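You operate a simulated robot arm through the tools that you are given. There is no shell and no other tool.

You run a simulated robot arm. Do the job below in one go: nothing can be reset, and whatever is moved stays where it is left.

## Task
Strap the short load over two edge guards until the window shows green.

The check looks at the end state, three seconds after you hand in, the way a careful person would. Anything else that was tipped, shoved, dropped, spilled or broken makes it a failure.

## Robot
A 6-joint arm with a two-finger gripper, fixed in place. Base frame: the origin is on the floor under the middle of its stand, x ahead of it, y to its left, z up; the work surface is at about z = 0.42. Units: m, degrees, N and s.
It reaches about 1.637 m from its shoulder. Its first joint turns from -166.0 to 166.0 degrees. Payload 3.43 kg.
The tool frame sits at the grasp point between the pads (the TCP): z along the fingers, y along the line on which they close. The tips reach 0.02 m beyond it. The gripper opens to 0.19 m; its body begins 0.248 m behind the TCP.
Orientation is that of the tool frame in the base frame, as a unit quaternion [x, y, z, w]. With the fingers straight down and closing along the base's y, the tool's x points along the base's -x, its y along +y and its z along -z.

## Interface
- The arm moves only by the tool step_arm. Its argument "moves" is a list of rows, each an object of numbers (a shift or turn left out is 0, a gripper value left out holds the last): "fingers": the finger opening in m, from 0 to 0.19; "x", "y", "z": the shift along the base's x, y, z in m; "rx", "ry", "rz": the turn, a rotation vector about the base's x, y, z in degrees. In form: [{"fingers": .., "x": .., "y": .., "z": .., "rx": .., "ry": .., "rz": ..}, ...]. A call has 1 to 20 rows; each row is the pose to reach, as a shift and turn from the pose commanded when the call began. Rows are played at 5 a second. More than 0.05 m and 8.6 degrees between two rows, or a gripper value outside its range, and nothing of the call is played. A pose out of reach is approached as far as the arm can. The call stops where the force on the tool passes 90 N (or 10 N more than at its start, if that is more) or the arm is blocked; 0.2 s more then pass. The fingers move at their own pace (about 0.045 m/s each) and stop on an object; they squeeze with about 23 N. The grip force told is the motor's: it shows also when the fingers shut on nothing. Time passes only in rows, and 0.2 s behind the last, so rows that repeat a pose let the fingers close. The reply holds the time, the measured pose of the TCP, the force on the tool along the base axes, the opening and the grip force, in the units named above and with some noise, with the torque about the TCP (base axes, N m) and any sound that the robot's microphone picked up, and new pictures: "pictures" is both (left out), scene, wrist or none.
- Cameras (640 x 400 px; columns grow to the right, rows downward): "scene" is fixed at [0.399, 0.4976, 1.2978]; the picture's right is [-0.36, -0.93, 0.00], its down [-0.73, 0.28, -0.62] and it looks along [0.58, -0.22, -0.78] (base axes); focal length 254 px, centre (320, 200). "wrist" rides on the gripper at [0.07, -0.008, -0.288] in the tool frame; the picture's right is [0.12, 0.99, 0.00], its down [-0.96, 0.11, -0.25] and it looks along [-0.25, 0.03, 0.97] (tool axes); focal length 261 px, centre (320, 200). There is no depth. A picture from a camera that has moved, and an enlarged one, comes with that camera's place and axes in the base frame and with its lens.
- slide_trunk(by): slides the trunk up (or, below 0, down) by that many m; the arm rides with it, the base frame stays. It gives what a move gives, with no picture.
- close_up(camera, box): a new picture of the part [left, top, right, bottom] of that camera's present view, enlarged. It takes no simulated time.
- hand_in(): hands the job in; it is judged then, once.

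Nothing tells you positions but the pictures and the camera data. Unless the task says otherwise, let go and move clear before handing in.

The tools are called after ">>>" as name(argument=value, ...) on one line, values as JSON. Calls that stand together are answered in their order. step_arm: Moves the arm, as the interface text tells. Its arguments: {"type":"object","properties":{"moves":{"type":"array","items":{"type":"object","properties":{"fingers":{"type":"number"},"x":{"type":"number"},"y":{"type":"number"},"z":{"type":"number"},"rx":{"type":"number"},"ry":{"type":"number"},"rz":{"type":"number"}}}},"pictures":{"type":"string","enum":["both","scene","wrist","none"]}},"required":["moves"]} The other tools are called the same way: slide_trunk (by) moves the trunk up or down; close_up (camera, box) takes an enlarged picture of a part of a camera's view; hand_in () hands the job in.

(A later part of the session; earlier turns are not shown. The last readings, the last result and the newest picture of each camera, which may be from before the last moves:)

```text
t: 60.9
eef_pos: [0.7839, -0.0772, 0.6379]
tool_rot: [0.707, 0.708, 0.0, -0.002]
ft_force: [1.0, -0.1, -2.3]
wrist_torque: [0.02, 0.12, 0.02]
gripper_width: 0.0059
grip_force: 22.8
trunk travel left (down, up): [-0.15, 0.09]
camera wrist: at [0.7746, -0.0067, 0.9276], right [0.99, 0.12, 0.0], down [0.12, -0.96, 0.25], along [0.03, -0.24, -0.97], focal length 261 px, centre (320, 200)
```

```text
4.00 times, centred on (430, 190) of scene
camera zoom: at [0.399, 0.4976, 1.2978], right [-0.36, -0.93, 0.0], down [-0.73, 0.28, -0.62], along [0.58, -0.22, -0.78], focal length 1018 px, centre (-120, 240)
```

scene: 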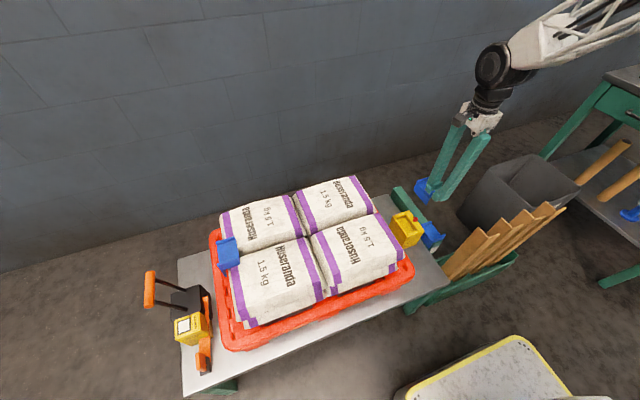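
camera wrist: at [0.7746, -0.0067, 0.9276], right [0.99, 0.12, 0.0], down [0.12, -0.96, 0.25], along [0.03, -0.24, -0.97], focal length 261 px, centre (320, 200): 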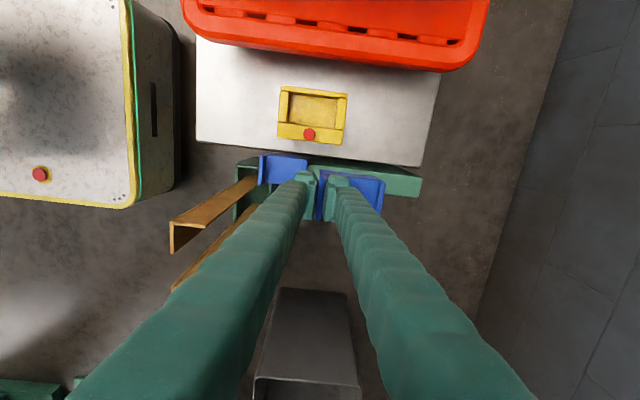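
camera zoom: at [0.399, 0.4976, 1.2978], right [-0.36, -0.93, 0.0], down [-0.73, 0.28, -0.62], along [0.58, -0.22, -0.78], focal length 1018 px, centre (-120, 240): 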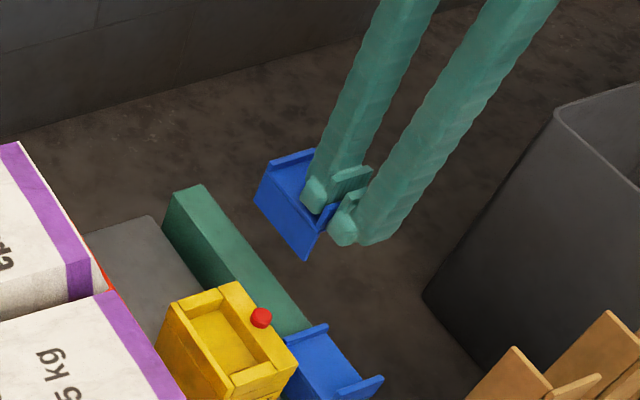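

Guard B is held. This one goes on the right edge with its flange facing −y, so I'll raise it and turn the gripper through 180° in two stages.

>>> step_arm(moves=[{"z": 0.045}, {"z": 0.09}, {"z": 0.135}, {"z": 0.18}, {"z": 0.212}, {"z": 0.212, "rz": 8.2, "y": 0.01}, {"z": 0.212, "rz": 16.4, "y": 0.02}, {"z": 0.212, "rz": 24.6, "y": 0.03}, {"z": 0.212, "rz": 32.8, "y": 0.04}, {"z": 0.212, "rz": 41, "y": 0.05}, {"z": 0.212, "rz": 49.2, "y": 0.06}, {"z": 0.212, "rz": 57.4, "y": 0.07}, {"z": 0.212, "rz": 65.6, "y": 0.08}, {"z": 0.212, "rz": 73.8, "y": 0.09}, {"z": 0.212, "rz": 82, "y": 0.1}, {"z": 0.212, "rz": 90, "y": 0.11}], pictures="none")

>>> step_arm(moves=[{"rz": 8.2, "x": 0.0015, "y": 0.012}, {"rz": 16.4, "x": 0.003, "y": 0.024}, {"rz": 24.6, "x": 0.0045, "y": 0.036}, {"rz": 32.8, "x": 0.006, "y": 0.048}, {"rz": 41, "x": 0.0075, "y": 0.06}, {"rz": 49.2, "x": 0.009, "y": 0.072}, {"rz": 57.4, "x": 0.0105, "y": 0.084}, {"rz": 65.6, "x": 0.012, "y": 0.096}, {"rz": 73.8, "x": 0.013, "y": 0.108}, {"rz": 82, "x": 0.014, "y": 0.12}, {"rz": 90, "x": 0.014, "y": 0.127}], pictures="both")

>>> close_up(camera="wrist", box=[220, 80, 440, 260])

```text
t: 64.2
eef_pos: [0.7832, 0.0335, 0.8516]
tool_rot: [-0.001, 1.0, 0.0, -0.002]
ft_force: [-0.1, -0.2, -1.1]
wrist_torque: [-0.01, 0.0, 0.0]
gripper_width: 0.0059
grip_force: 23.1
trunk travel left (down, up): [-0.15, 0.09]
```

```text
t: 66.7
eef_pos: [0.7988, 0.1593, 0.8528]
tool_rot: [0.707, -0.707, 0.0, 0.0]
ft_force: [0.3, -0.3, 0.3]
wrist_torque: [0.05, -0.02, 0.0]
gripper_width: 0.0062
grip_force: 22.7
trunk travel left (down, up): [-0.15, 0.09]
camera wrist: at [0.8054, 0.0899, 1.1413], right [-0.99, -0.12, 0.0], down [-0.12, 0.96, 0.25], along [-0.03, 0.24, -0.97], focal length 261 px, centre (320, 200)
```

scene: 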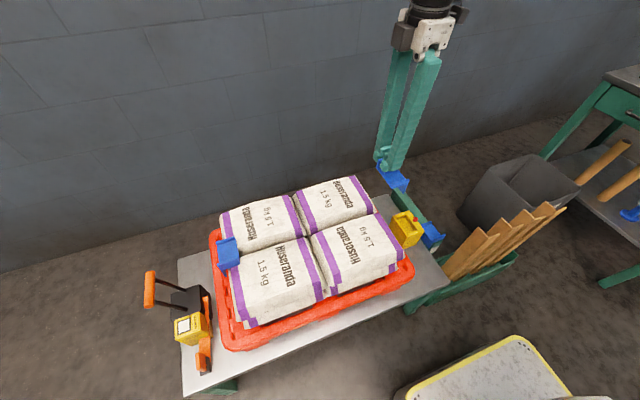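
wrist: 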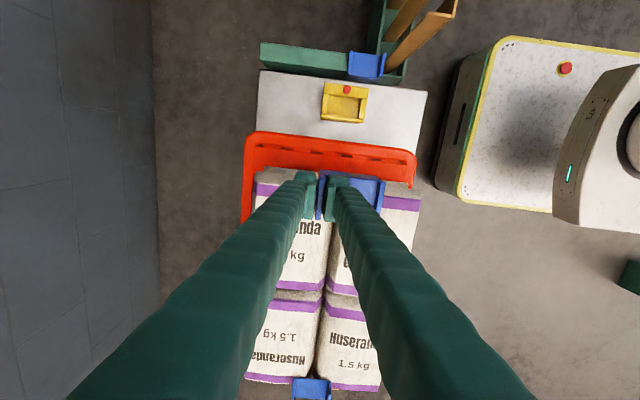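

```text
2.22 times, centred on (330, 170) of wrist
camera zoom: at [0.8054, 0.0899, 1.1413], right [-0.99, -0.12, 0.0], down [-0.12, 0.96, 0.25], along [-0.03, 0.24, -0.97], focal length 579 px, centre (298, 267)
```

zoom: 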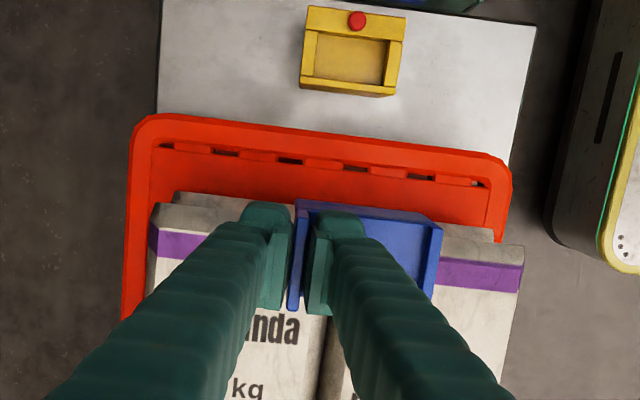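

Everything lines up: the gap is at x≈0.762 and I estimate the right shoulder at y≈0.172. I'll move to y≈0.179 (about 1.5 cm outside the expected flange contact) and lower to just above.

>>> step_arm(moves=[{"y": 0.0195}, {"y": 0.0195, "z": -0.045}, {"y": 0.0195, "z": -0.085}, {"y": 0.0195, "z": -0.098}], pictures="wrist")

>>> close_up(camera="wrist", box=[260, 130, 420, 230])

>>> close_up(camera="scene", box=[340, 130, 420, 240])

```text
t: 67.7
eef_pos: [0.7967, 0.1783, 0.7534]
tool_rot: [0.707, -0.707, 0.0, 0.001]
ft_force: [0.5, -0.2, -0.4]
wrist_torque: [-0.02, -0.04, 0.0]
gripper_width: 0.0062
grip_force: 23.1
trunk travel left (down, up): [-0.15, 0.09]
camera wrist: at [0.8049, 0.1088, 1.0427], right [-0.99, -0.12, 0.0], down [-0.12, 0.96, 0.25], along [-0.03, 0.24, -0.97], focal length 261 px, centre (320, 200)
```

wrist: 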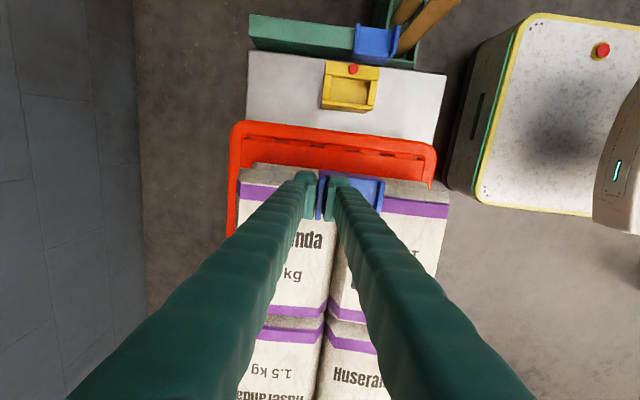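

```text
4.00 times, centred on (340, 180) of wrist
camera zoom: at [0.8049, 0.1088, 1.0427], right [-0.99, -0.12, 0.0], down [-0.12, 0.96, 0.25], along [-0.03, 0.24, -0.97], focal length 1043 px, centre (240, 280)
```

zoom: 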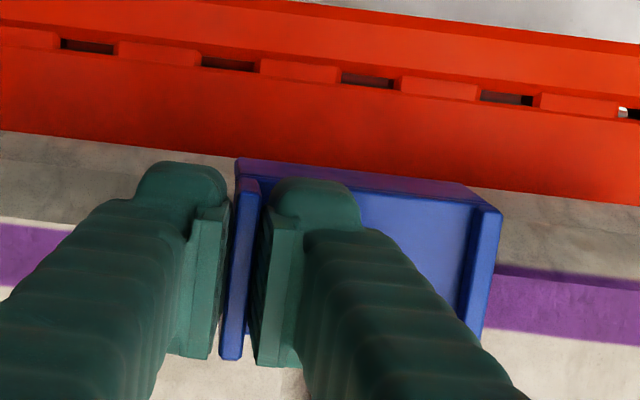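

```text
3.64 times, centred on (380, 185) of scene
camera zoom: at [0.399, 0.4976, 1.2978], right [-0.36, -0.93, 0.0], down [-0.73, 0.28, -0.62], along [0.58, -0.22, -0.78], focal length 925 px, centre (102, 254)
```

zoom: 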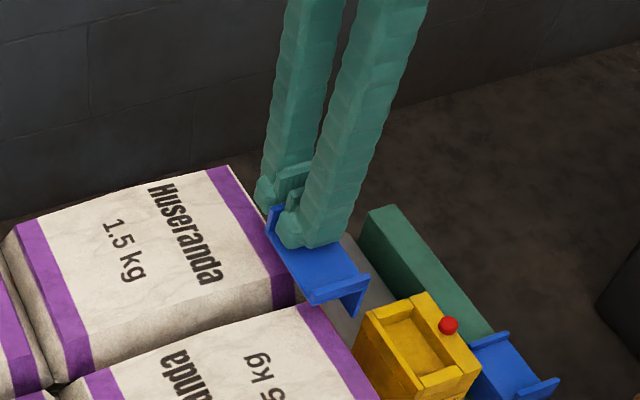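

>>> step_arm(moves=[{"y": -0.003, "x": 0.001}, {"y": -0.003, "x": 0.001, "z": -0.005}, {"y": -0.003, "x": 0.001, "z": -0.01}], pictures="none")

```text
t: 68.5
eef_pos: [0.7997, 0.1765, 0.7443]
tool_rot: [0.707, -0.707, 0.0, 0.0]
ft_force: [-0.1, 0.2, 0.0]
wrist_torque: [0.0, -0.01, 0.01]
gripper_width: 0.006
grip_force: 23.2
trunk travel left (down, up): [-0.15, 0.09]
```

>>> step_arm(moves=[{"z": -0.004}, {"z": -0.008}], pictures="none")

```text
t: 69.0
eef_pos: [0.7987, 0.1757, 0.7357]
tool_rot: [-0.707, 0.707, -0.001, 0.0]
ft_force: [0.4, -0.7, -0.7]
wrist_torque: [0.01, 0.0, -0.03]
gripper_width: 0.0058
grip_force: 23.1
trunk travel left (down, up): [-0.15, 0.09]
```

>>> step_arm(moves=[{"z": -0.003}, {"z": -0.006}], pictures="none")

```text
t: 69.7
eef_pos: [0.7975, 0.1766, 0.7288]
tool_rot: [0.707, -0.707, 0.0, 0.001]
ft_force: [-0.1, 0.1, -0.1]
wrist_torque: [0.03, 0.02, 0.04]
gripper_width: 0.0059
grip_force: 23.6
trunk travel left (down, up): [-0.15, 0.09]
```

>>> step_arm(moves=[{"z": -0.002}, {"z": -0.004}], pictures="none")

```text
t: 70.2
eef_pos: [0.7986, 0.1775, 0.7276]
tool_rot: [-0.707, 0.707, 0.0, 0.001]
ft_force: [1.2, -0.6, 20.0]
wrist_torque: [0.03, -0.03, 0.03]
gripper_width: 0.0059
grip_force: 22.9
trunk travel left (down, up): [-0.15, 0.09]
```

Contact at 20 N. I'll ease up 3 mm and slide inward (+y) until the flange touches.

>>> step_arm(moves=[{"z": 0.003}, {"z": 0.003, "y": 0.003}, {"z": 0.003, "y": 0.006}], pictures="none")

```text
t: 71.0
eef_pos: [0.7994, 0.1835, 0.7288]
tool_rot: [0.707, -0.707, 0.0, 0.001]
ft_force: [0.0, 0.6, 0.4]
wrist_torque: [-0.01, -0.03, 0.02]
gripper_width: 0.006
grip_force: 22.8
trunk travel left (down, up): [-0.15, 0.09]
```

>>> step_arm(moves=[{"y": 0.002}, {"y": 0.004}], pictures="none")

```text
t: 71.7
eef_pos: [0.7984, 0.1872, 0.7278]
tool_rot: [-0.707, 0.707, -0.001, -0.002]
ft_force: [0.0, -0.6, -0.7]
wrist_torque: [0.05, 0.02, 0.0]
gripper_width: 0.0059
grip_force: 22.9
trunk travel left (down, up): [-0.15, 0.09]
```

>>> step_arm(moves=[{"y": 0.002}, {"y": 0.004}], pictures="none")

```text
t: 72.2
eef_pos: [0.7983, 0.1904, 0.7292]
tool_rot: [0.708, -0.706, 0.001, 0.001]
ft_force: [-0.2, -18.0, -2.6]
wrist_torque: [-0.45, -0.01, 0.09]
gripper_width: 0.006
grip_force: 23.4
trunk travel left (down, up): [-0.15, 0.09]
```

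The flange touches at y≈0.190. I'll back off slightly and release.

>>> step_arm(moves=[{"y": -0.001}, {"y": -0.002}, {"y": -0.002, "fingers": 0.012}, {"y": -0.002, "fingers": 0.022}, {"y": -0.002, "fingers": 0.028}, {"y": -0.002, "fingers": 0.028}], pictures="wrist")

>>> close_up(camera="wrist", box=[260, 130, 420, 230])

>>> close_up(camera="scene", box=[340, 150, 420, 250])

```text
t: 73.7
eef_pos: [0.7986, 0.1896, 0.7288]
tool_rot: [-0.707, 0.707, 0.0, 0.0]
ft_force: [0.1, -0.2, 0.4]
wrist_torque: [0.0, -0.02, 0.0]
gripper_width: 0.0279
grip_force: 0.1
trunk travel left (down, up): [-0.15, 0.09]
camera wrist: at [0.8058, 0.1188, 1.0179], right [-0.99, -0.12, 0.0], down [-0.12, 0.96, 0.25], along [-0.03, 0.24, -0.97], focal length 261 px, centre (320, 200)
```

wrist: 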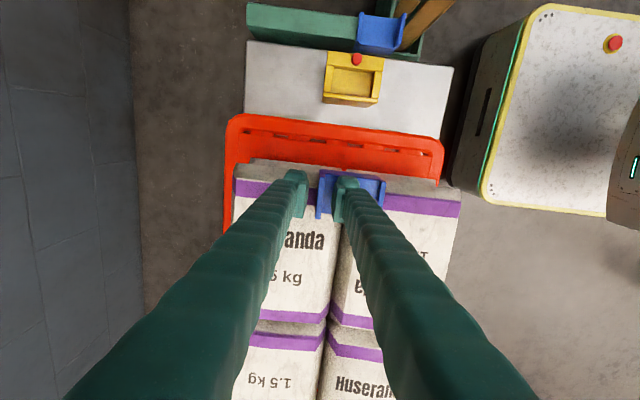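

```text
4.00 times, centred on (340, 180) of wrist
camera zoom: at [0.8058, 0.1188, 1.0179], right [-0.99, -0.12, 0.0], down [-0.12, 0.96, 0.25], along [-0.03, 0.24, -0.97], focal length 1043 px, centre (240, 280)
```

zoom: 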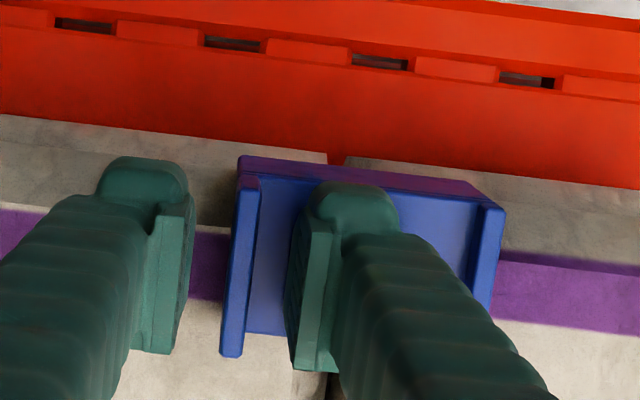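

```text
4.00 times, centred on (380, 200) of scene
camera zoom: at [0.399, 0.4976, 1.2978], right [-0.36, -0.93, 0.0], down [-0.73, 0.28, -0.62], along [0.58, -0.22, -0.78], focal length 1018 px, centre (80, 200)
```

zoom: 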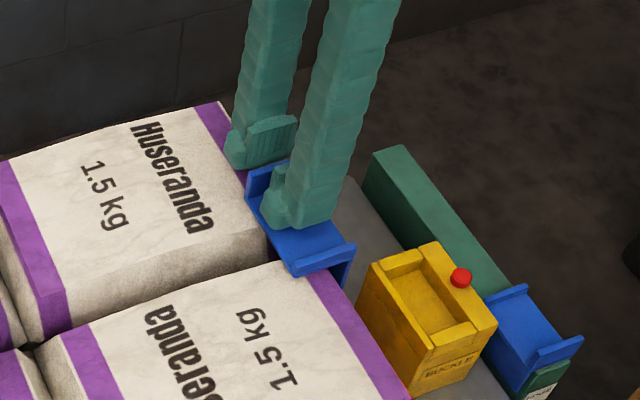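

The second guard stays in place at x≈0.762. I'll lift clear and check both guards.

>>> step_arm(moves=[{"z": 0.02}, {"z": 0.06}, {"z": 0.1}, {"z": 0.14}], pictures="both")

>>> close_up(camera="scene", box=[340, 170, 440, 260])

>>> close_up(camera="scene", box=[200, 220, 270, 290])

>>> close_up(camera="wrist", box=[240, 110, 420, 240])

```text
t: 74.7
eef_pos: [0.7995, 0.1889, 0.8697]
tool_rot: [-0.707, 0.707, 0.0, -0.001]
ft_force: [0.1, 0.1, -0.7]
wrist_torque: [-0.01, 0.09, -0.02]
gripper_width: 0.0277
grip_force: 0.0
trunk travel left (down, up): [-0.15, 0.09]
camera wrist: at [0.8062, 0.119, 1.1575], right [-0.99, -0.12, 0.0], down [-0.11, 0.96, 0.25], along [-0.03, 0.24, -0.97], focal length 261 px, centre (320, 200)
```

scene: 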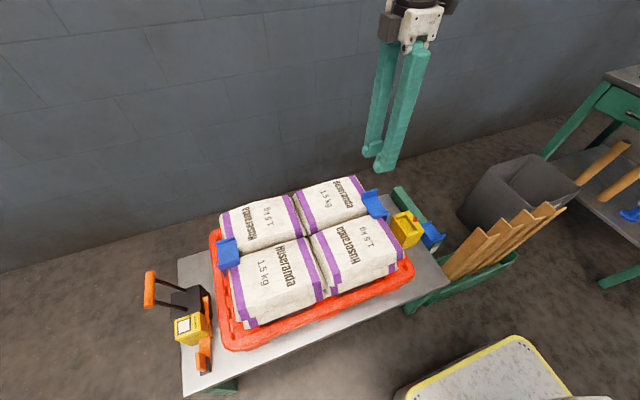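
wrist: 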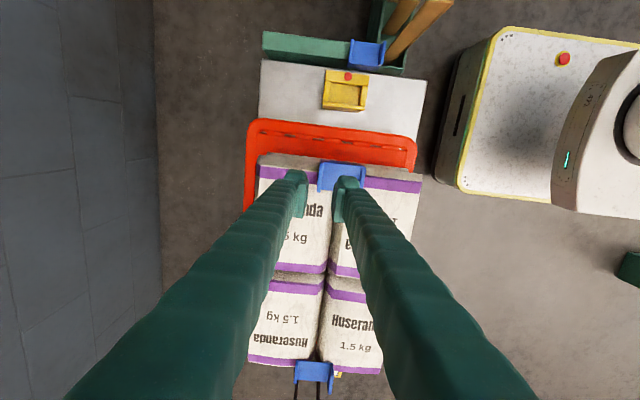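

```text
4.44 times, centred on (390, 215) of scene
camera zoom: at [0.399, 0.4976, 1.2978], right [-0.36, -0.93, 0.0], down [-0.73, 0.28, -0.62], along [0.58, -0.22, -0.78], focal length 1131 px, centre (9, 133)
```

zoom: 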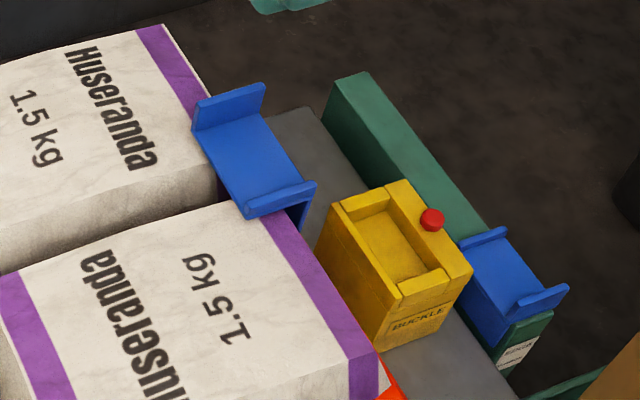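

```text
5.71 times, centred on (235, 255) of scene
camera zoom: at [0.399, 0.4976, 1.2978], right [-0.36, -0.93, 0.0], down [-0.73, 0.28, -0.62], along [0.58, -0.22, -0.78], focal length 1454 px, centre (806, -114)
```

zoom: 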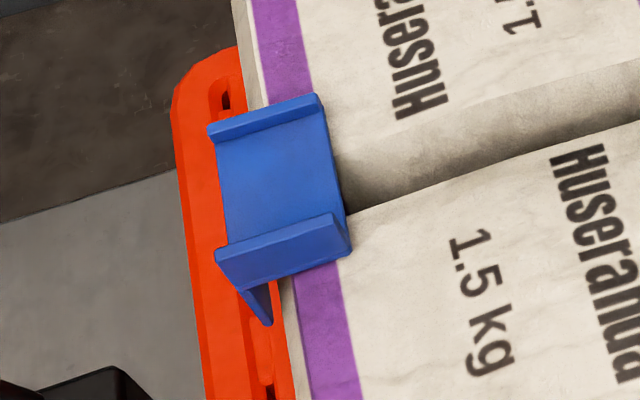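

```text
3.08 times, centred on (330, 175) of wrist
camera zoom: at [0.8062, 0.119, 1.1575], right [-0.99, -0.12, 0.0], down [-0.11, 0.96, 0.25], along [-0.03, 0.24, -0.97], focal length 802 px, centre (289, 277)
```

zoom: 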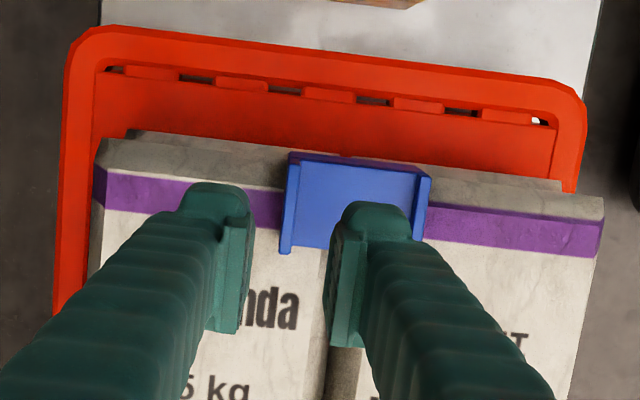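

Both guards are seated on their edges. Next is the strap tongue: I'll turn back to yaw 0 (fingers closing along y) and go above it at about (0.605, 0.783).

>>> step_arm(moves=[{"x": -0.0139, "y": 0.0424, "rz": -6.43, "fingers": 0.08}, {"x": -0.0278, "y": 0.0849, "rz": -12.86}, {"x": -0.0417, "y": 0.1273, "rz": -19.3}, {"x": -0.0556, "y": 0.1697, "rz": -25.7}, {"x": -0.0695, "y": 0.2121, "rz": -32.1}, {"x": -0.0834, "y": 0.2546, "rz": -38.6}, {"x": -0.0972, "y": 0.297, "rz": -45}, {"x": -0.1111, "y": 0.3394, "rz": -51.4}, {"x": -0.125, "y": 0.3819, "rz": -57.9}, {"x": -0.1389, "y": 0.4243, "rz": -64.3}, {"x": -0.1528, "y": 0.4667, "rz": -70.7}, {"x": -0.1667, "y": 0.5091, "rz": -77.1}, {"x": -0.1806, "y": 0.5516, "rz": -83.6}, {"x": -0.1945, "y": 0.594, "rz": -90}, {"x": -0.1945, "y": 0.594, "rz": -90, "z": -0.05}, {"x": -0.1945, "y": 0.594, "rz": -90, "z": -0.1}, {"x": -0.1945, "y": 0.594, "rz": -90, "z": -0.15}, {"x": -0.1945, "y": 0.594, "rz": -90, "z": -0.2}], pictures="both")

>>> close_up(camera="wrist", box=[250, 120, 410, 260])

```text
t: 78.5
eef_pos: [0.6031, 0.7834, 0.6689]
tool_rot: [0.0, 1.0, 0.0, 0.0]
ft_force: [-0.8, -0.3, 1.9]
wrist_torque: [0.09, -0.04, -0.01]
gripper_width: 0.0799
grip_force: 0.1
trunk travel left (down, up): [-0.15, 0.09]
camera wrist: at [0.5327, 0.7746, 0.9581], right [-0.12, 0.99, 0.0], down [0.96, 0.12, 0.25], along [0.25, 0.03, -0.97], focal length 261 px, centre (320, 200)
```

scene: 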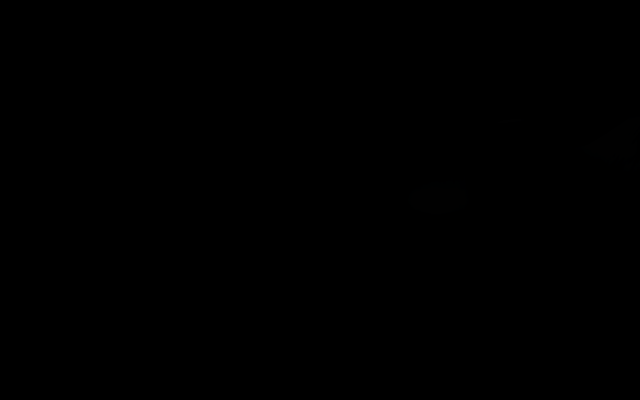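
wrist: 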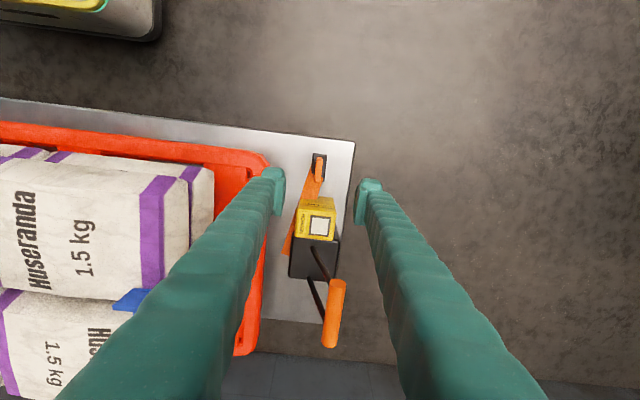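

```text
2.86 times, centred on (330, 190) of wrist
camera zoom: at [0.5327, 0.7746, 0.9581], right [-0.12, 0.99, 0.0], down [0.96, 0.12, 0.25], along [0.25, 0.03, -0.97], focal length 745 px, centre (291, 229)
```

zoom: 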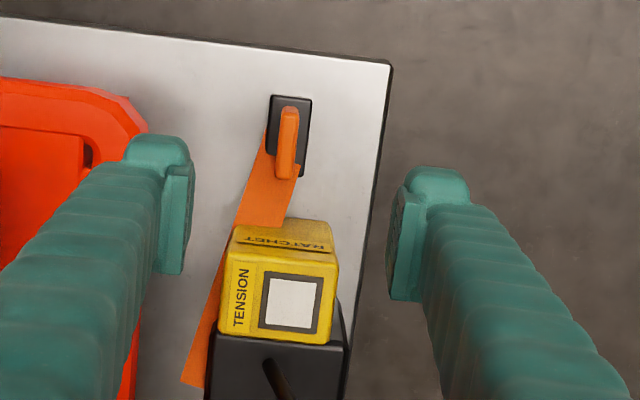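

The scene camera is blocked by the arm here, but the wrist view shows the tongue clearly: a base of about 0.057 × 0.031 m with an orange tab on top. I'll tilt to get a low side view and judge the tab's height.

>>> step_arm(moves=[{"x": -0.01, "ry": -8, "fingers": 0.17}, {"x": -0.02, "ry": -16}, {"x": -0.03, "ry": -24, "z": -0.02}, {"x": -0.04, "ry": -32, "z": -0.04}, {"x": -0.05, "ry": -40, "z": -0.06}, {"x": -0.06, "ry": -48, "z": -0.08}, {"x": -0.07, "ry": -55, "z": -0.1}], pictures="wrist")

>>> close_up(camera="wrist", box=[230, 100, 410, 260])

```text
t: 80.0
eef_pos: [0.5348, 0.7836, 0.5653]
tool_rot: [0.0, 0.886, 0.0, 0.463]
ft_force: [-0.6, 0.7, -0.2]
wrist_torque: [-0.08, -0.02, -0.11]
gripper_width: 0.1699
grip_force: 0.1
trunk travel left (down, up): [-0.15, 0.09]
camera wrist: at [0.2576, 0.7758, 0.6755], right [-0.07, 0.99, -0.1], down [0.35, 0.12, 0.93], along [0.94, 0.03, -0.35], focal length 261 px, centre (320, 200)
```

wrist: 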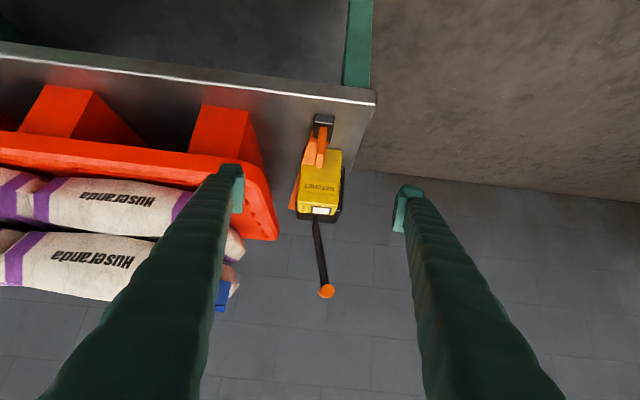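

```text
2.50 times, centred on (320, 180) of wrist
camera zoom: at [0.2576, 0.7758, 0.6755], right [-0.07, 0.99, -0.1], down [0.35, 0.12, 0.93], along [0.94, 0.03, -0.35], focal length 652 px, centre (320, 250)
```

zoom: 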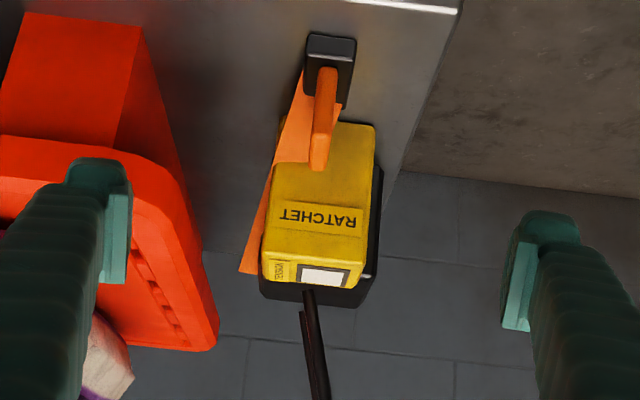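

The tab stands from z≈0.436 to 0.487 (x≈0.583–0.622, y≈0.781), giving plenty to grip high up. I'll return upright above it.

>>> step_arm(moves=[{"x": 0.01, "ry": 8, "z": 0.02}, {"x": 0.02, "ry": 16, "z": 0.04}, {"x": 0.03, "ry": 24, "z": 0.06, "fingers": 0.06}, {"x": 0.04, "ry": 32, "z": 0.07}, {"x": 0.05, "ry": 40, "z": 0.07}, {"x": 0.06, "ry": 48, "z": 0.07}, {"x": 0.069, "y": -0.002, "ry": 55, "z": 0.07}, {"x": 0.069, "y": -0.002, "ry": 55, "z": 0.03}, {"x": 0.069, "y": -0.002, "ry": 55, "z": -0.01}], pictures="wrist")

>>> close_up(camera="wrist", box=[250, 120, 410, 260])

```text
t: 82.0
eef_pos: [0.6037, 0.7813, 0.5593]
tool_rot: [0.0, 1.0, 0.0, -0.001]
ft_force: [0.0, -0.4, 2.0]
wrist_torque: [0.06, -0.03, -0.04]
gripper_width: 0.06
grip_force: 0.2
trunk travel left (down, up): [-0.15, 0.09]
camera wrist: at [0.5322, 0.7731, 0.8483], right [-0.12, 0.99, 0.0], down [0.96, 0.11, 0.25], along [0.24, 0.03, -0.97], focal length 261 px, centre (320, 200)
```

wrist: 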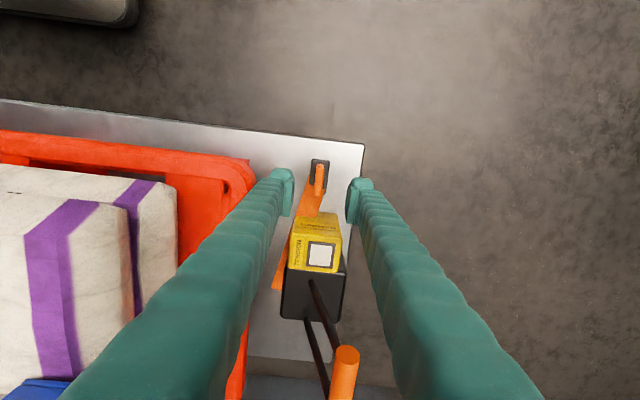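

```text
2.86 times, centred on (330, 190) of wrist
camera zoom: at [0.5322, 0.7731, 0.8483], right [-0.12, 0.99, 0.0], down [0.96, 0.11, 0.25], along [0.24, 0.03, -0.97], focal length 745 px, centre (291, 229)
```

zoom: 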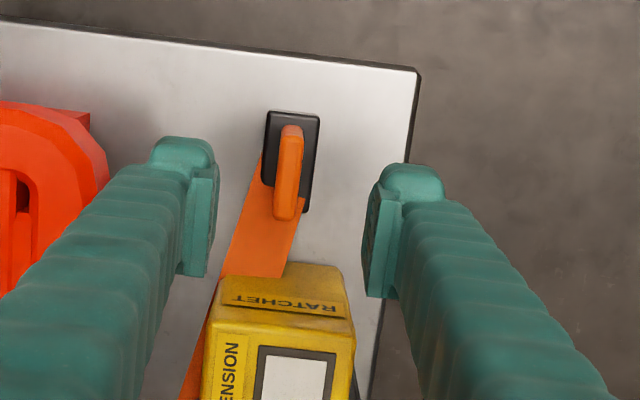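

>>> step_arm(moves=[{"x": -0.001, "z": -0.03}, {"x": -0.001, "z": -0.06}, {"x": -0.001, "z": -0.075}, {"x": -0.001, "z": -0.081}], pictures="wrist")

>>> close_up(camera="wrist", box=[250, 120, 410, 260])

```text
t: 83.0
eef_pos: [0.6025, 0.7817, 0.4772]
tool_rot: [0.0, 1.0, 0.0, 0.0]
ft_force: [0.0, 0.3, 0.8]
wrist_torque: [-0.04, 0.01, 0.02]
gripper_width: 0.06
grip_force: 0.1
trunk travel left (down, up): [-0.15, 0.09]
camera wrist: at [0.5308, 0.7729, 0.7668], right [-0.12, 0.99, 0.0], down [0.96, 0.12, 0.25], along [0.24, 0.03, -0.97], focal length 261 px, centre (320, 200)
```

wrist: 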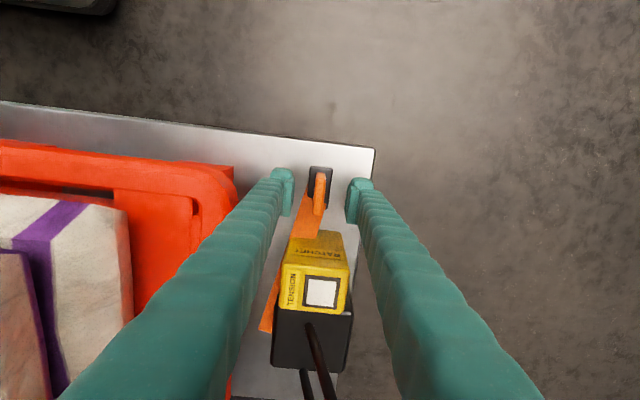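

```text
2.86 times, centred on (330, 190) of wrist
camera zoom: at [0.5308, 0.7729, 0.7668], right [-0.12, 0.99, 0.0], down [0.96, 0.12, 0.25], along [0.24, 0.03, -0.97], focal length 745 px, centre (291, 229)
```

zoom: 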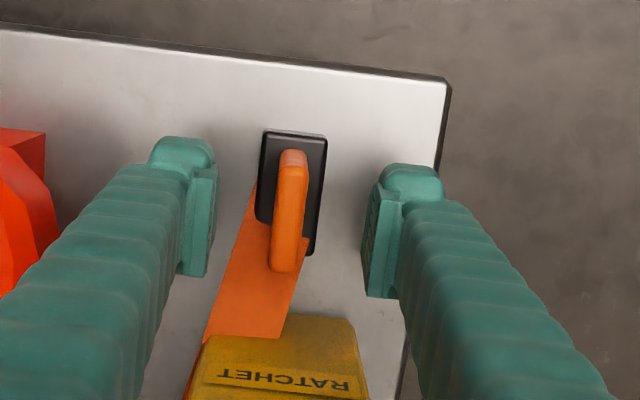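

The tab is centred between the pads, so I'll close on it.

>>> step_arm(moves=[{"fingers": 0.0}, {"fingers": 0.0}, {"fingers": 0.0}, {"fingers": 0.0}, {"fingers": 0.0}], pictures="wrist")

>>> close_up(camera="wrist", box=[250, 120, 410, 260])

```text
t: 84.2
eef_pos: [0.6015, 0.7812, 0.4778]
tool_rot: [0.0, 1.0, -0.001, -0.001]
ft_force: [-0.3, 0.9, -0.8]
wrist_torque: [-0.02, -0.02, 0.01]
gripper_width: 0.011
grip_force: 23.0
trunk travel left (down, up): [-0.15, 0.09]
camera wrist: at [0.5309, 0.7729, 0.7668], right [-0.12, 0.99, 0.0], down [0.96, 0.12, 0.25], along [0.24, 0.03, -0.97], focal length 261 px, centre (320, 200)
```

wrist: 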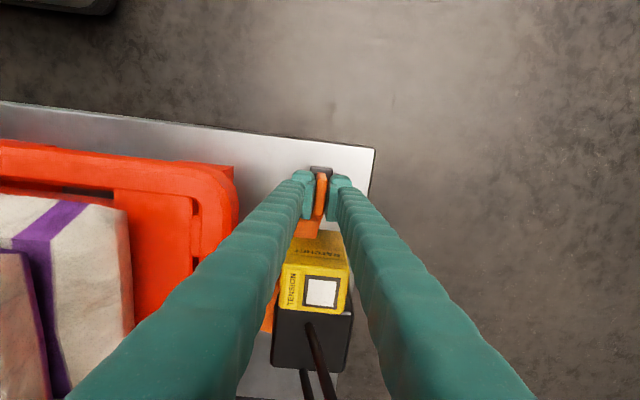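

```text
2.86 times, centred on (330, 190) of wrist
camera zoom: at [0.5309, 0.7729, 0.7668], right [-0.12, 0.99, 0.0], down [0.96, 0.12, 0.25], along [0.24, 0.03, -0.97], focal length 745 px, centre (291, 229)
```

zoom: 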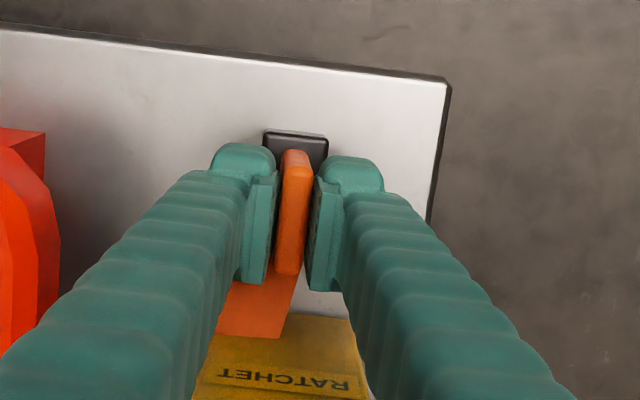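

The tab is held (11 mm). I'll lift slowly and check how the strap follows.

>>> step_arm(moves=[{"z": 0.01}, {"z": 0.03}, {"z": 0.06}, {"z": 0.1}], pictures="wrist")

>>> close_up(camera="wrist", box=[230, 120, 410, 300])

```text
t: 85.2
eef_pos: [0.6021, 0.7806, 0.5763]
tool_rot: [0.0, 1.0, 0.0, -0.001]
ft_force: [0.0, -0.9, -1.2]
wrist_torque: [-0.04, 0.05, -0.02]
gripper_width: 0.0109
grip_force: 22.6
trunk travel left (down, up): [-0.15, 0.09]
camera wrist: at [0.5311, 0.7729, 0.8662], right [-0.12, 0.99, 0.0], down [0.96, 0.12, 0.25], along [0.24, 0.03, -0.97], focal length 261 px, centre (320, 200)
```

wrist: 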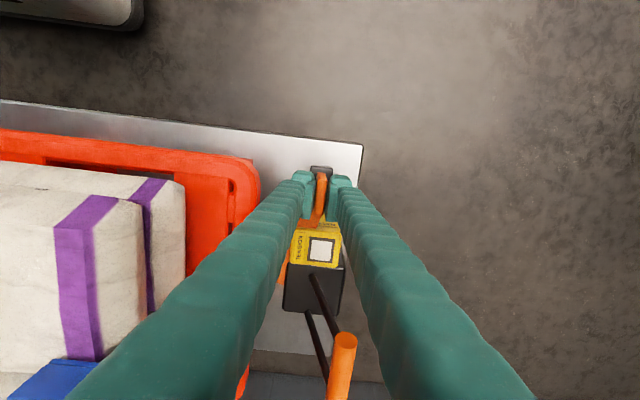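

```text
2.22 times, centred on (320, 210) of wrist
camera zoom: at [0.5311, 0.7729, 0.8662], right [-0.12, 0.99, 0.0], down [0.96, 0.12, 0.25], along [0.24, 0.03, -0.97], focal length 579 px, centre (320, 178)
```

zoom: 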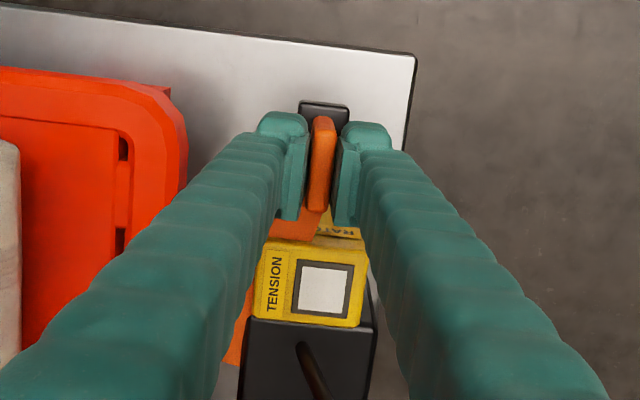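

The tongue and strap come along freely. I'll raise to z≈0.88, move to the strap line x≈0.761, and then carry it across the load.

>>> step_arm(moves=[{"z": 0.045}, {"z": 0.09}, {"z": 0.135}, {"z": 0.18}, {"z": 0.225}, {"z": 0.27}, {"z": 0.305}, {"z": 0.305, "x": 0.032, "y": -0.032}, {"z": 0.305, "x": 0.064, "y": -0.064}, {"z": 0.305, "x": 0.096, "y": -0.096}, {"z": 0.305, "x": 0.128, "y": -0.128}, {"z": 0.305, "x": 0.159, "y": -0.16}, {"z": 0.305, "x": 0.159, "y": -0.205}], pictures="both")

>>> close_up(camera="wrist", box=[230, 100, 460, 300])

>>> close_up(camera="scene", box=[120, 160, 300, 340])

```text
t: 88.0
eef_pos: [0.7623, 0.5761, 0.8817]
tool_rot: [-0.001, 1.0, -0.001, 0.0]
ft_force: [0.4, 0.1, -2.5]
wrist_torque: [-0.19, 0.01, -0.02]
gripper_width: 0.0107
grip_force: 22.9
trunk travel left (down, up): [-0.15, 0.09]
camera wrist: at [0.6914, 0.5681, 1.1714], right [-0.12, 0.99, 0.0], down [0.96, 0.12, 0.25], along [0.24, 0.03, -0.97], focal length 261 px, centre (320, 200)
```

scene: 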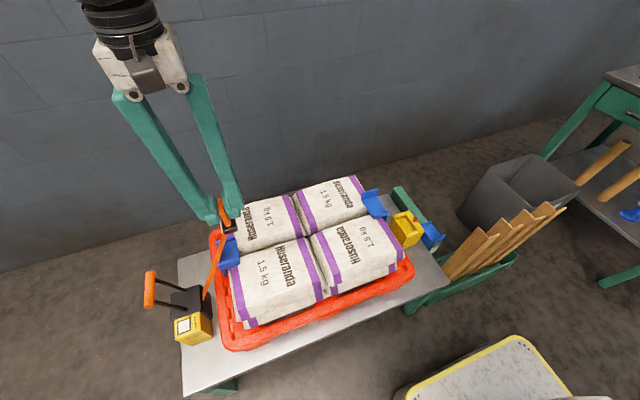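
wrist: 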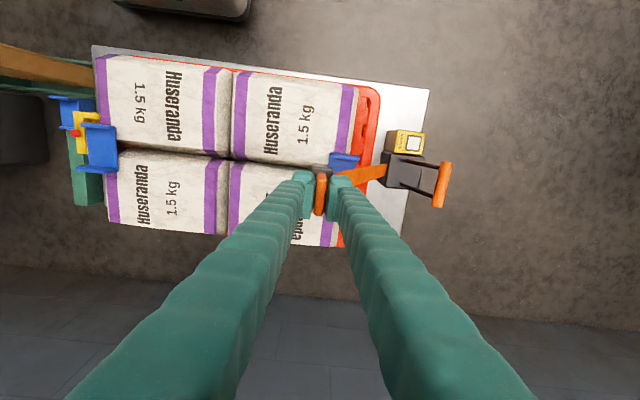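

```text
2.00 times, centred on (345, 200) of wrist
camera zoom: at [0.6914, 0.5681, 1.1714], right [-0.12, 0.99, 0.0], down [0.96, 0.12, 0.25], along [0.24, 0.03, -0.97], focal length 521 px, centre (270, 200)
```

zoom: 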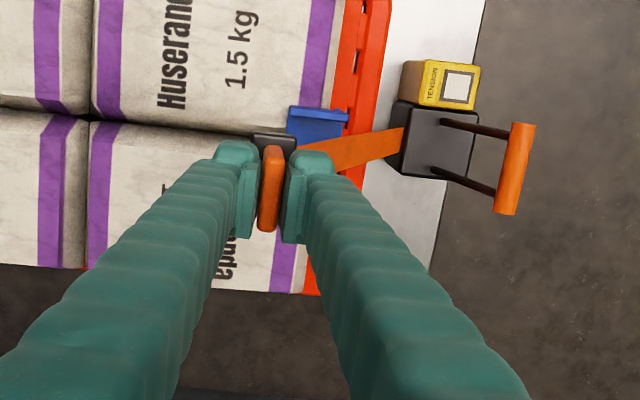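

```text
2.22 times, centred on (210, 250) of scene
camera zoom: at [0.399, 0.4976, 1.2978], right [-0.36, -0.93, 0.0], down [-0.73, 0.28, -0.62], along [0.58, -0.22, -0.78], focal length 565 px, centre (564, 89)
```

zoom: 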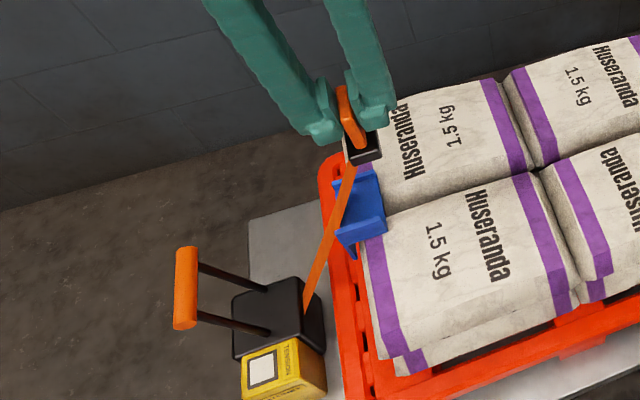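

The strap ribbon runs up over the left guard toward the tongue. I'll carry the tongue across the load to above the buckle.

>>> step_arm(moves=[{"y": -0.045}, {"y": -0.09}, {"y": -0.135}, {"y": -0.18}, {"y": -0.225}, {"y": -0.27}, {"y": -0.315}, {"y": -0.36}, {"y": -0.405}, {"y": -0.45}, {"y": -0.495}, {"y": -0.54}, {"y": -0.56}], pictures="both")

>>> close_up(camera="wrist", box=[230, 80, 460, 280])

>>> close_up(camera="scene", box=[180, 130, 480, 330])

```text
t: 90.8
eef_pos: [0.7628, 0.0167, 0.8818]
tool_rot: [0.0, 1.0, 0.0, 0.0]
ft_force: [0.1, 0.7, -0.5]
wrist_torque: [-0.08, 0.0, -0.02]
gripper_width: 0.0108
grip_force: 23.2
trunk travel left (down, up): [-0.15, 0.09]
camera wrist: at [0.691, 0.0071, 1.1717], right [-0.12, 0.99, 0.0], down [0.96, 0.12, 0.25], along [0.24, 0.03, -0.97], focal length 261 px, centre (320, 200)
```

scene: 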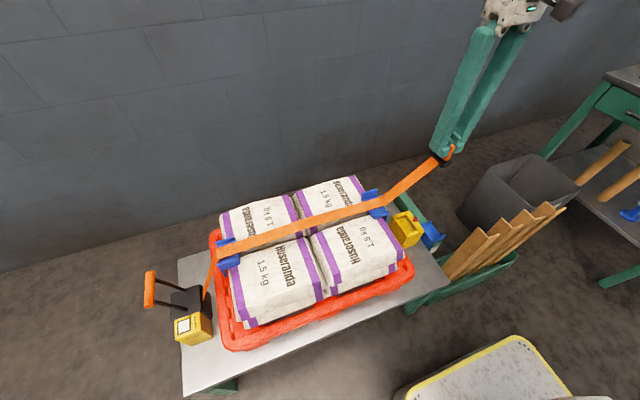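
wrist: 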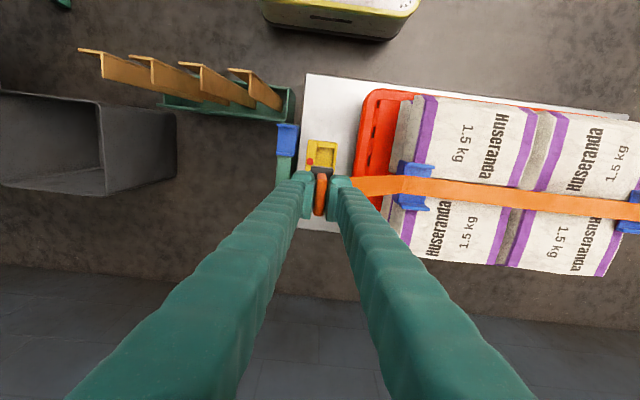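

```text
2.00 times, centred on (345, 180) of wrist
camera zoom: at [0.691, 0.0071, 1.1717], right [-0.12, 0.99, 0.0], down [0.96, 0.12, 0.25], along [0.24, 0.03, -0.97], focal length 521 px, centre (270, 240)
```

zoom: 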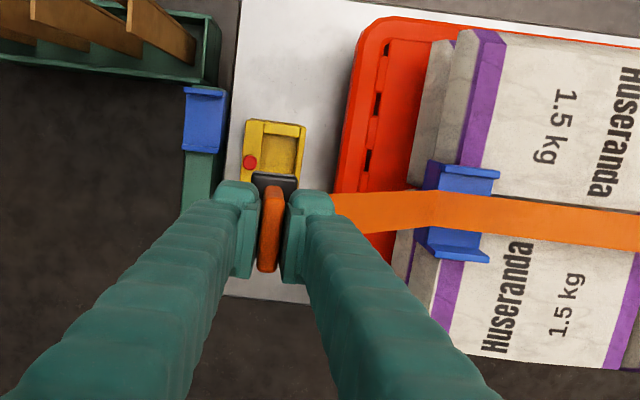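

```text
2.00 times, centred on (330, 230) of scene
camera zoom: at [0.399, 0.4976, 1.2978], right [-0.36, -0.93, 0.0], down [-0.73, 0.28, -0.62], along [0.58, -0.22, -0.78], focal length 509 px, centre (300, 140)
```

zoom: 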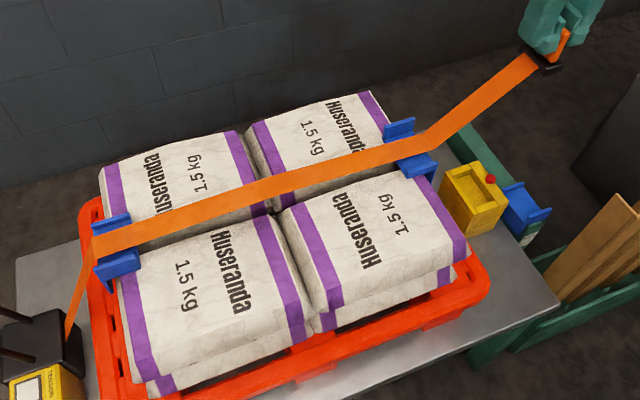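

The strap now lies over both guards, between their lips. Before lowering the tongue I'll look closely at the buckle pocket and the red release button.

>>> close_up(camera="scene", box=[385, 200, 430, 255])

>>> close_up(camera="wrist", box=[290, 130, 350, 200])

>>> close_up(camera="scene", box=[425, 135, 475, 185])

```text
7.27 times, centred on (408, 228) of scene
camera zoom: at [0.399, 0.4976, 1.2978], right [-0.36, -0.93, 0.0], down [-0.73, 0.28, -0.62], along [0.58, -0.22, -0.78], focal length 1850 px, centre (-316, 0)
```

zoom: 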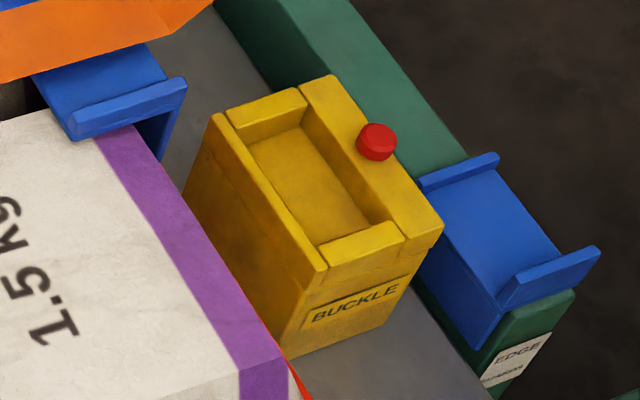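

```text
5.71 times, centred on (320, 165) of wrist
camera zoom: at [0.691, 0.0071, 1.1717], right [-0.12, 0.99, 0.0], down [0.96, 0.12, 0.25], along [0.24, 0.03, -0.97], focal length 1489 px, centre (320, 400)
```

zoom: 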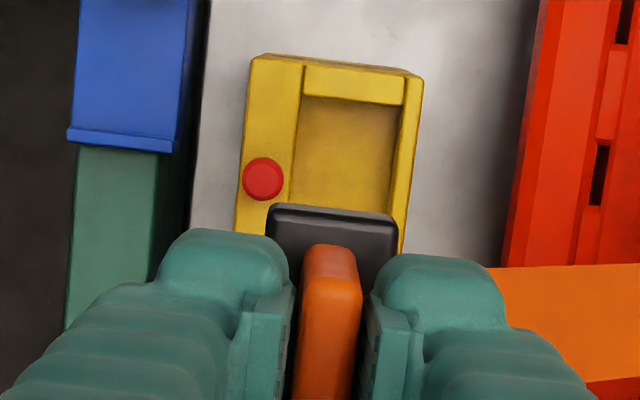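

```text
8.00 times, centred on (450, 160) of scene
camera zoom: at [0.399, 0.4976, 1.2978], right [-0.36, -0.93, 0.0], down [-0.73, 0.28, -0.62], along [0.58, -0.22, -0.78], focal length 2036 px, centre (-720, 520)
```

zoom: 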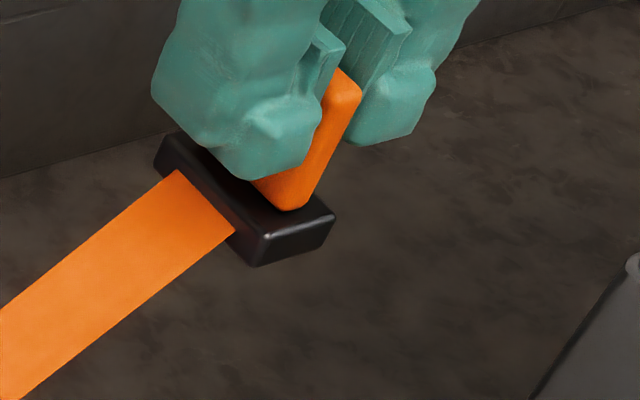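

The pocket's inner area is about 0.046 m in y, centred near y≈0.025, with the button on its −y wall. I'll lower partway and compare the tongue and pocket directly.

>>> step_arm(moves=[{"x": -0.002, "y": 0.007, "z": -0.045}, {"x": -0.002, "y": 0.007, "z": -0.09}, {"x": -0.002, "y": 0.007, "z": -0.135}, {"x": -0.002, "y": 0.007, "z": -0.18}, {"x": -0.002, "y": 0.007, "z": -0.225}, {"x": -0.002, "y": 0.007, "z": -0.265}, {"x": -0.002, "y": 0.007, "z": -0.29}], pictures="both")

>>> close_up(camera="wrist", box=[270, 110, 390, 230])

>>> close_up(camera="scene", box=[370, 170, 450, 260])

```text
t: 92.5
eef_pos: [0.7588, 0.0226, 0.5944]
tool_rot: [0.001, 1.0, 0.0, 0.0]
ft_force: [-0.9, 0.2, -1.3]
wrist_torque: [0.01, -0.06, 0.02]
gripper_width: 0.0107
grip_force: 22.4
trunk travel left (down, up): [-0.15, 0.09]
camera wrist: at [0.6874, 0.0142, 0.8831], right [-0.12, 0.99, 0.0], down [0.96, 0.12, 0.25], along [0.25, 0.03, -0.97], focal length 261 px, centre (320, 200)
```

scene: 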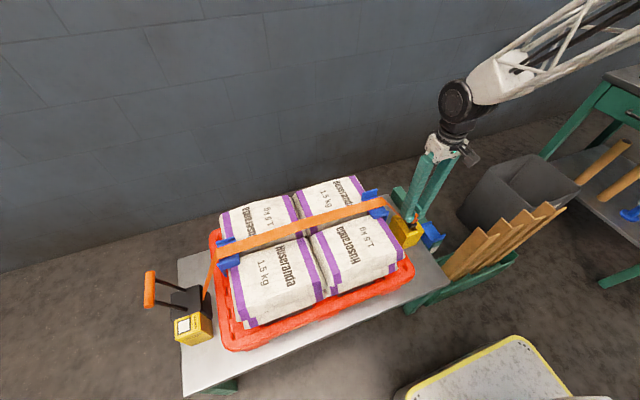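
wrist: 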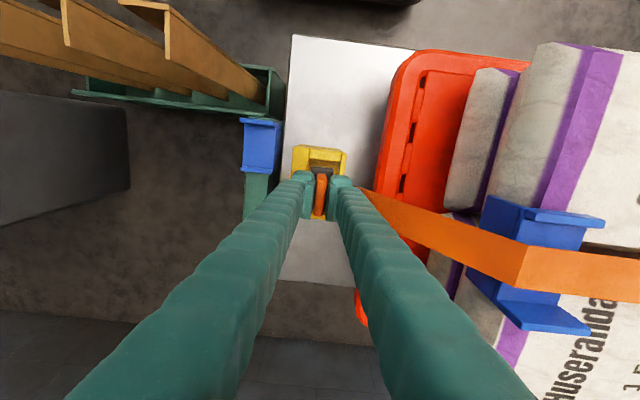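

```text
3.33 times, centred on (330, 170) of wrist
camera zoom: at [0.6874, 0.0142, 0.8831], right [-0.12, 0.99, 0.0], down [0.96, 0.12, 0.25], along [0.25, 0.03, -0.97], focal length 869 px, centre (287, 300)
```

zoom: 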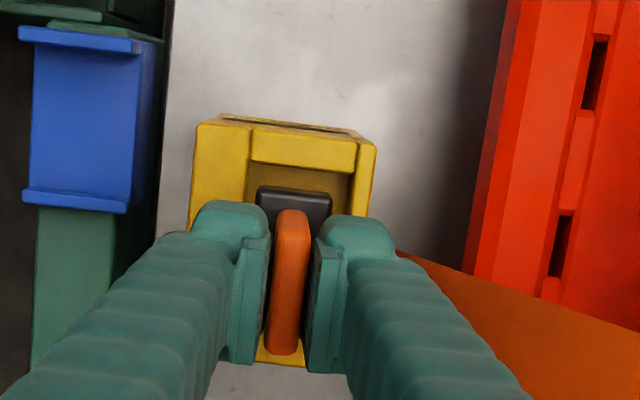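

```text
4.44 times, centred on (410, 215) of scene
camera zoom: at [0.399, 0.4976, 1.2978], right [-0.36, -0.93, 0.0], down [-0.73, 0.28, -0.62], along [0.58, -0.22, -0.78], focal length 1131 px, centre (-80, 133)
```

zoom: 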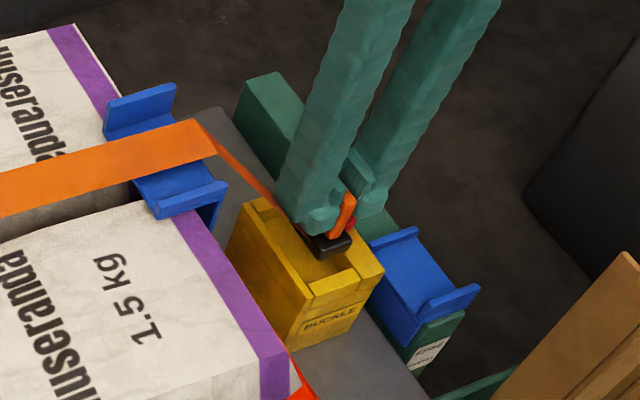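

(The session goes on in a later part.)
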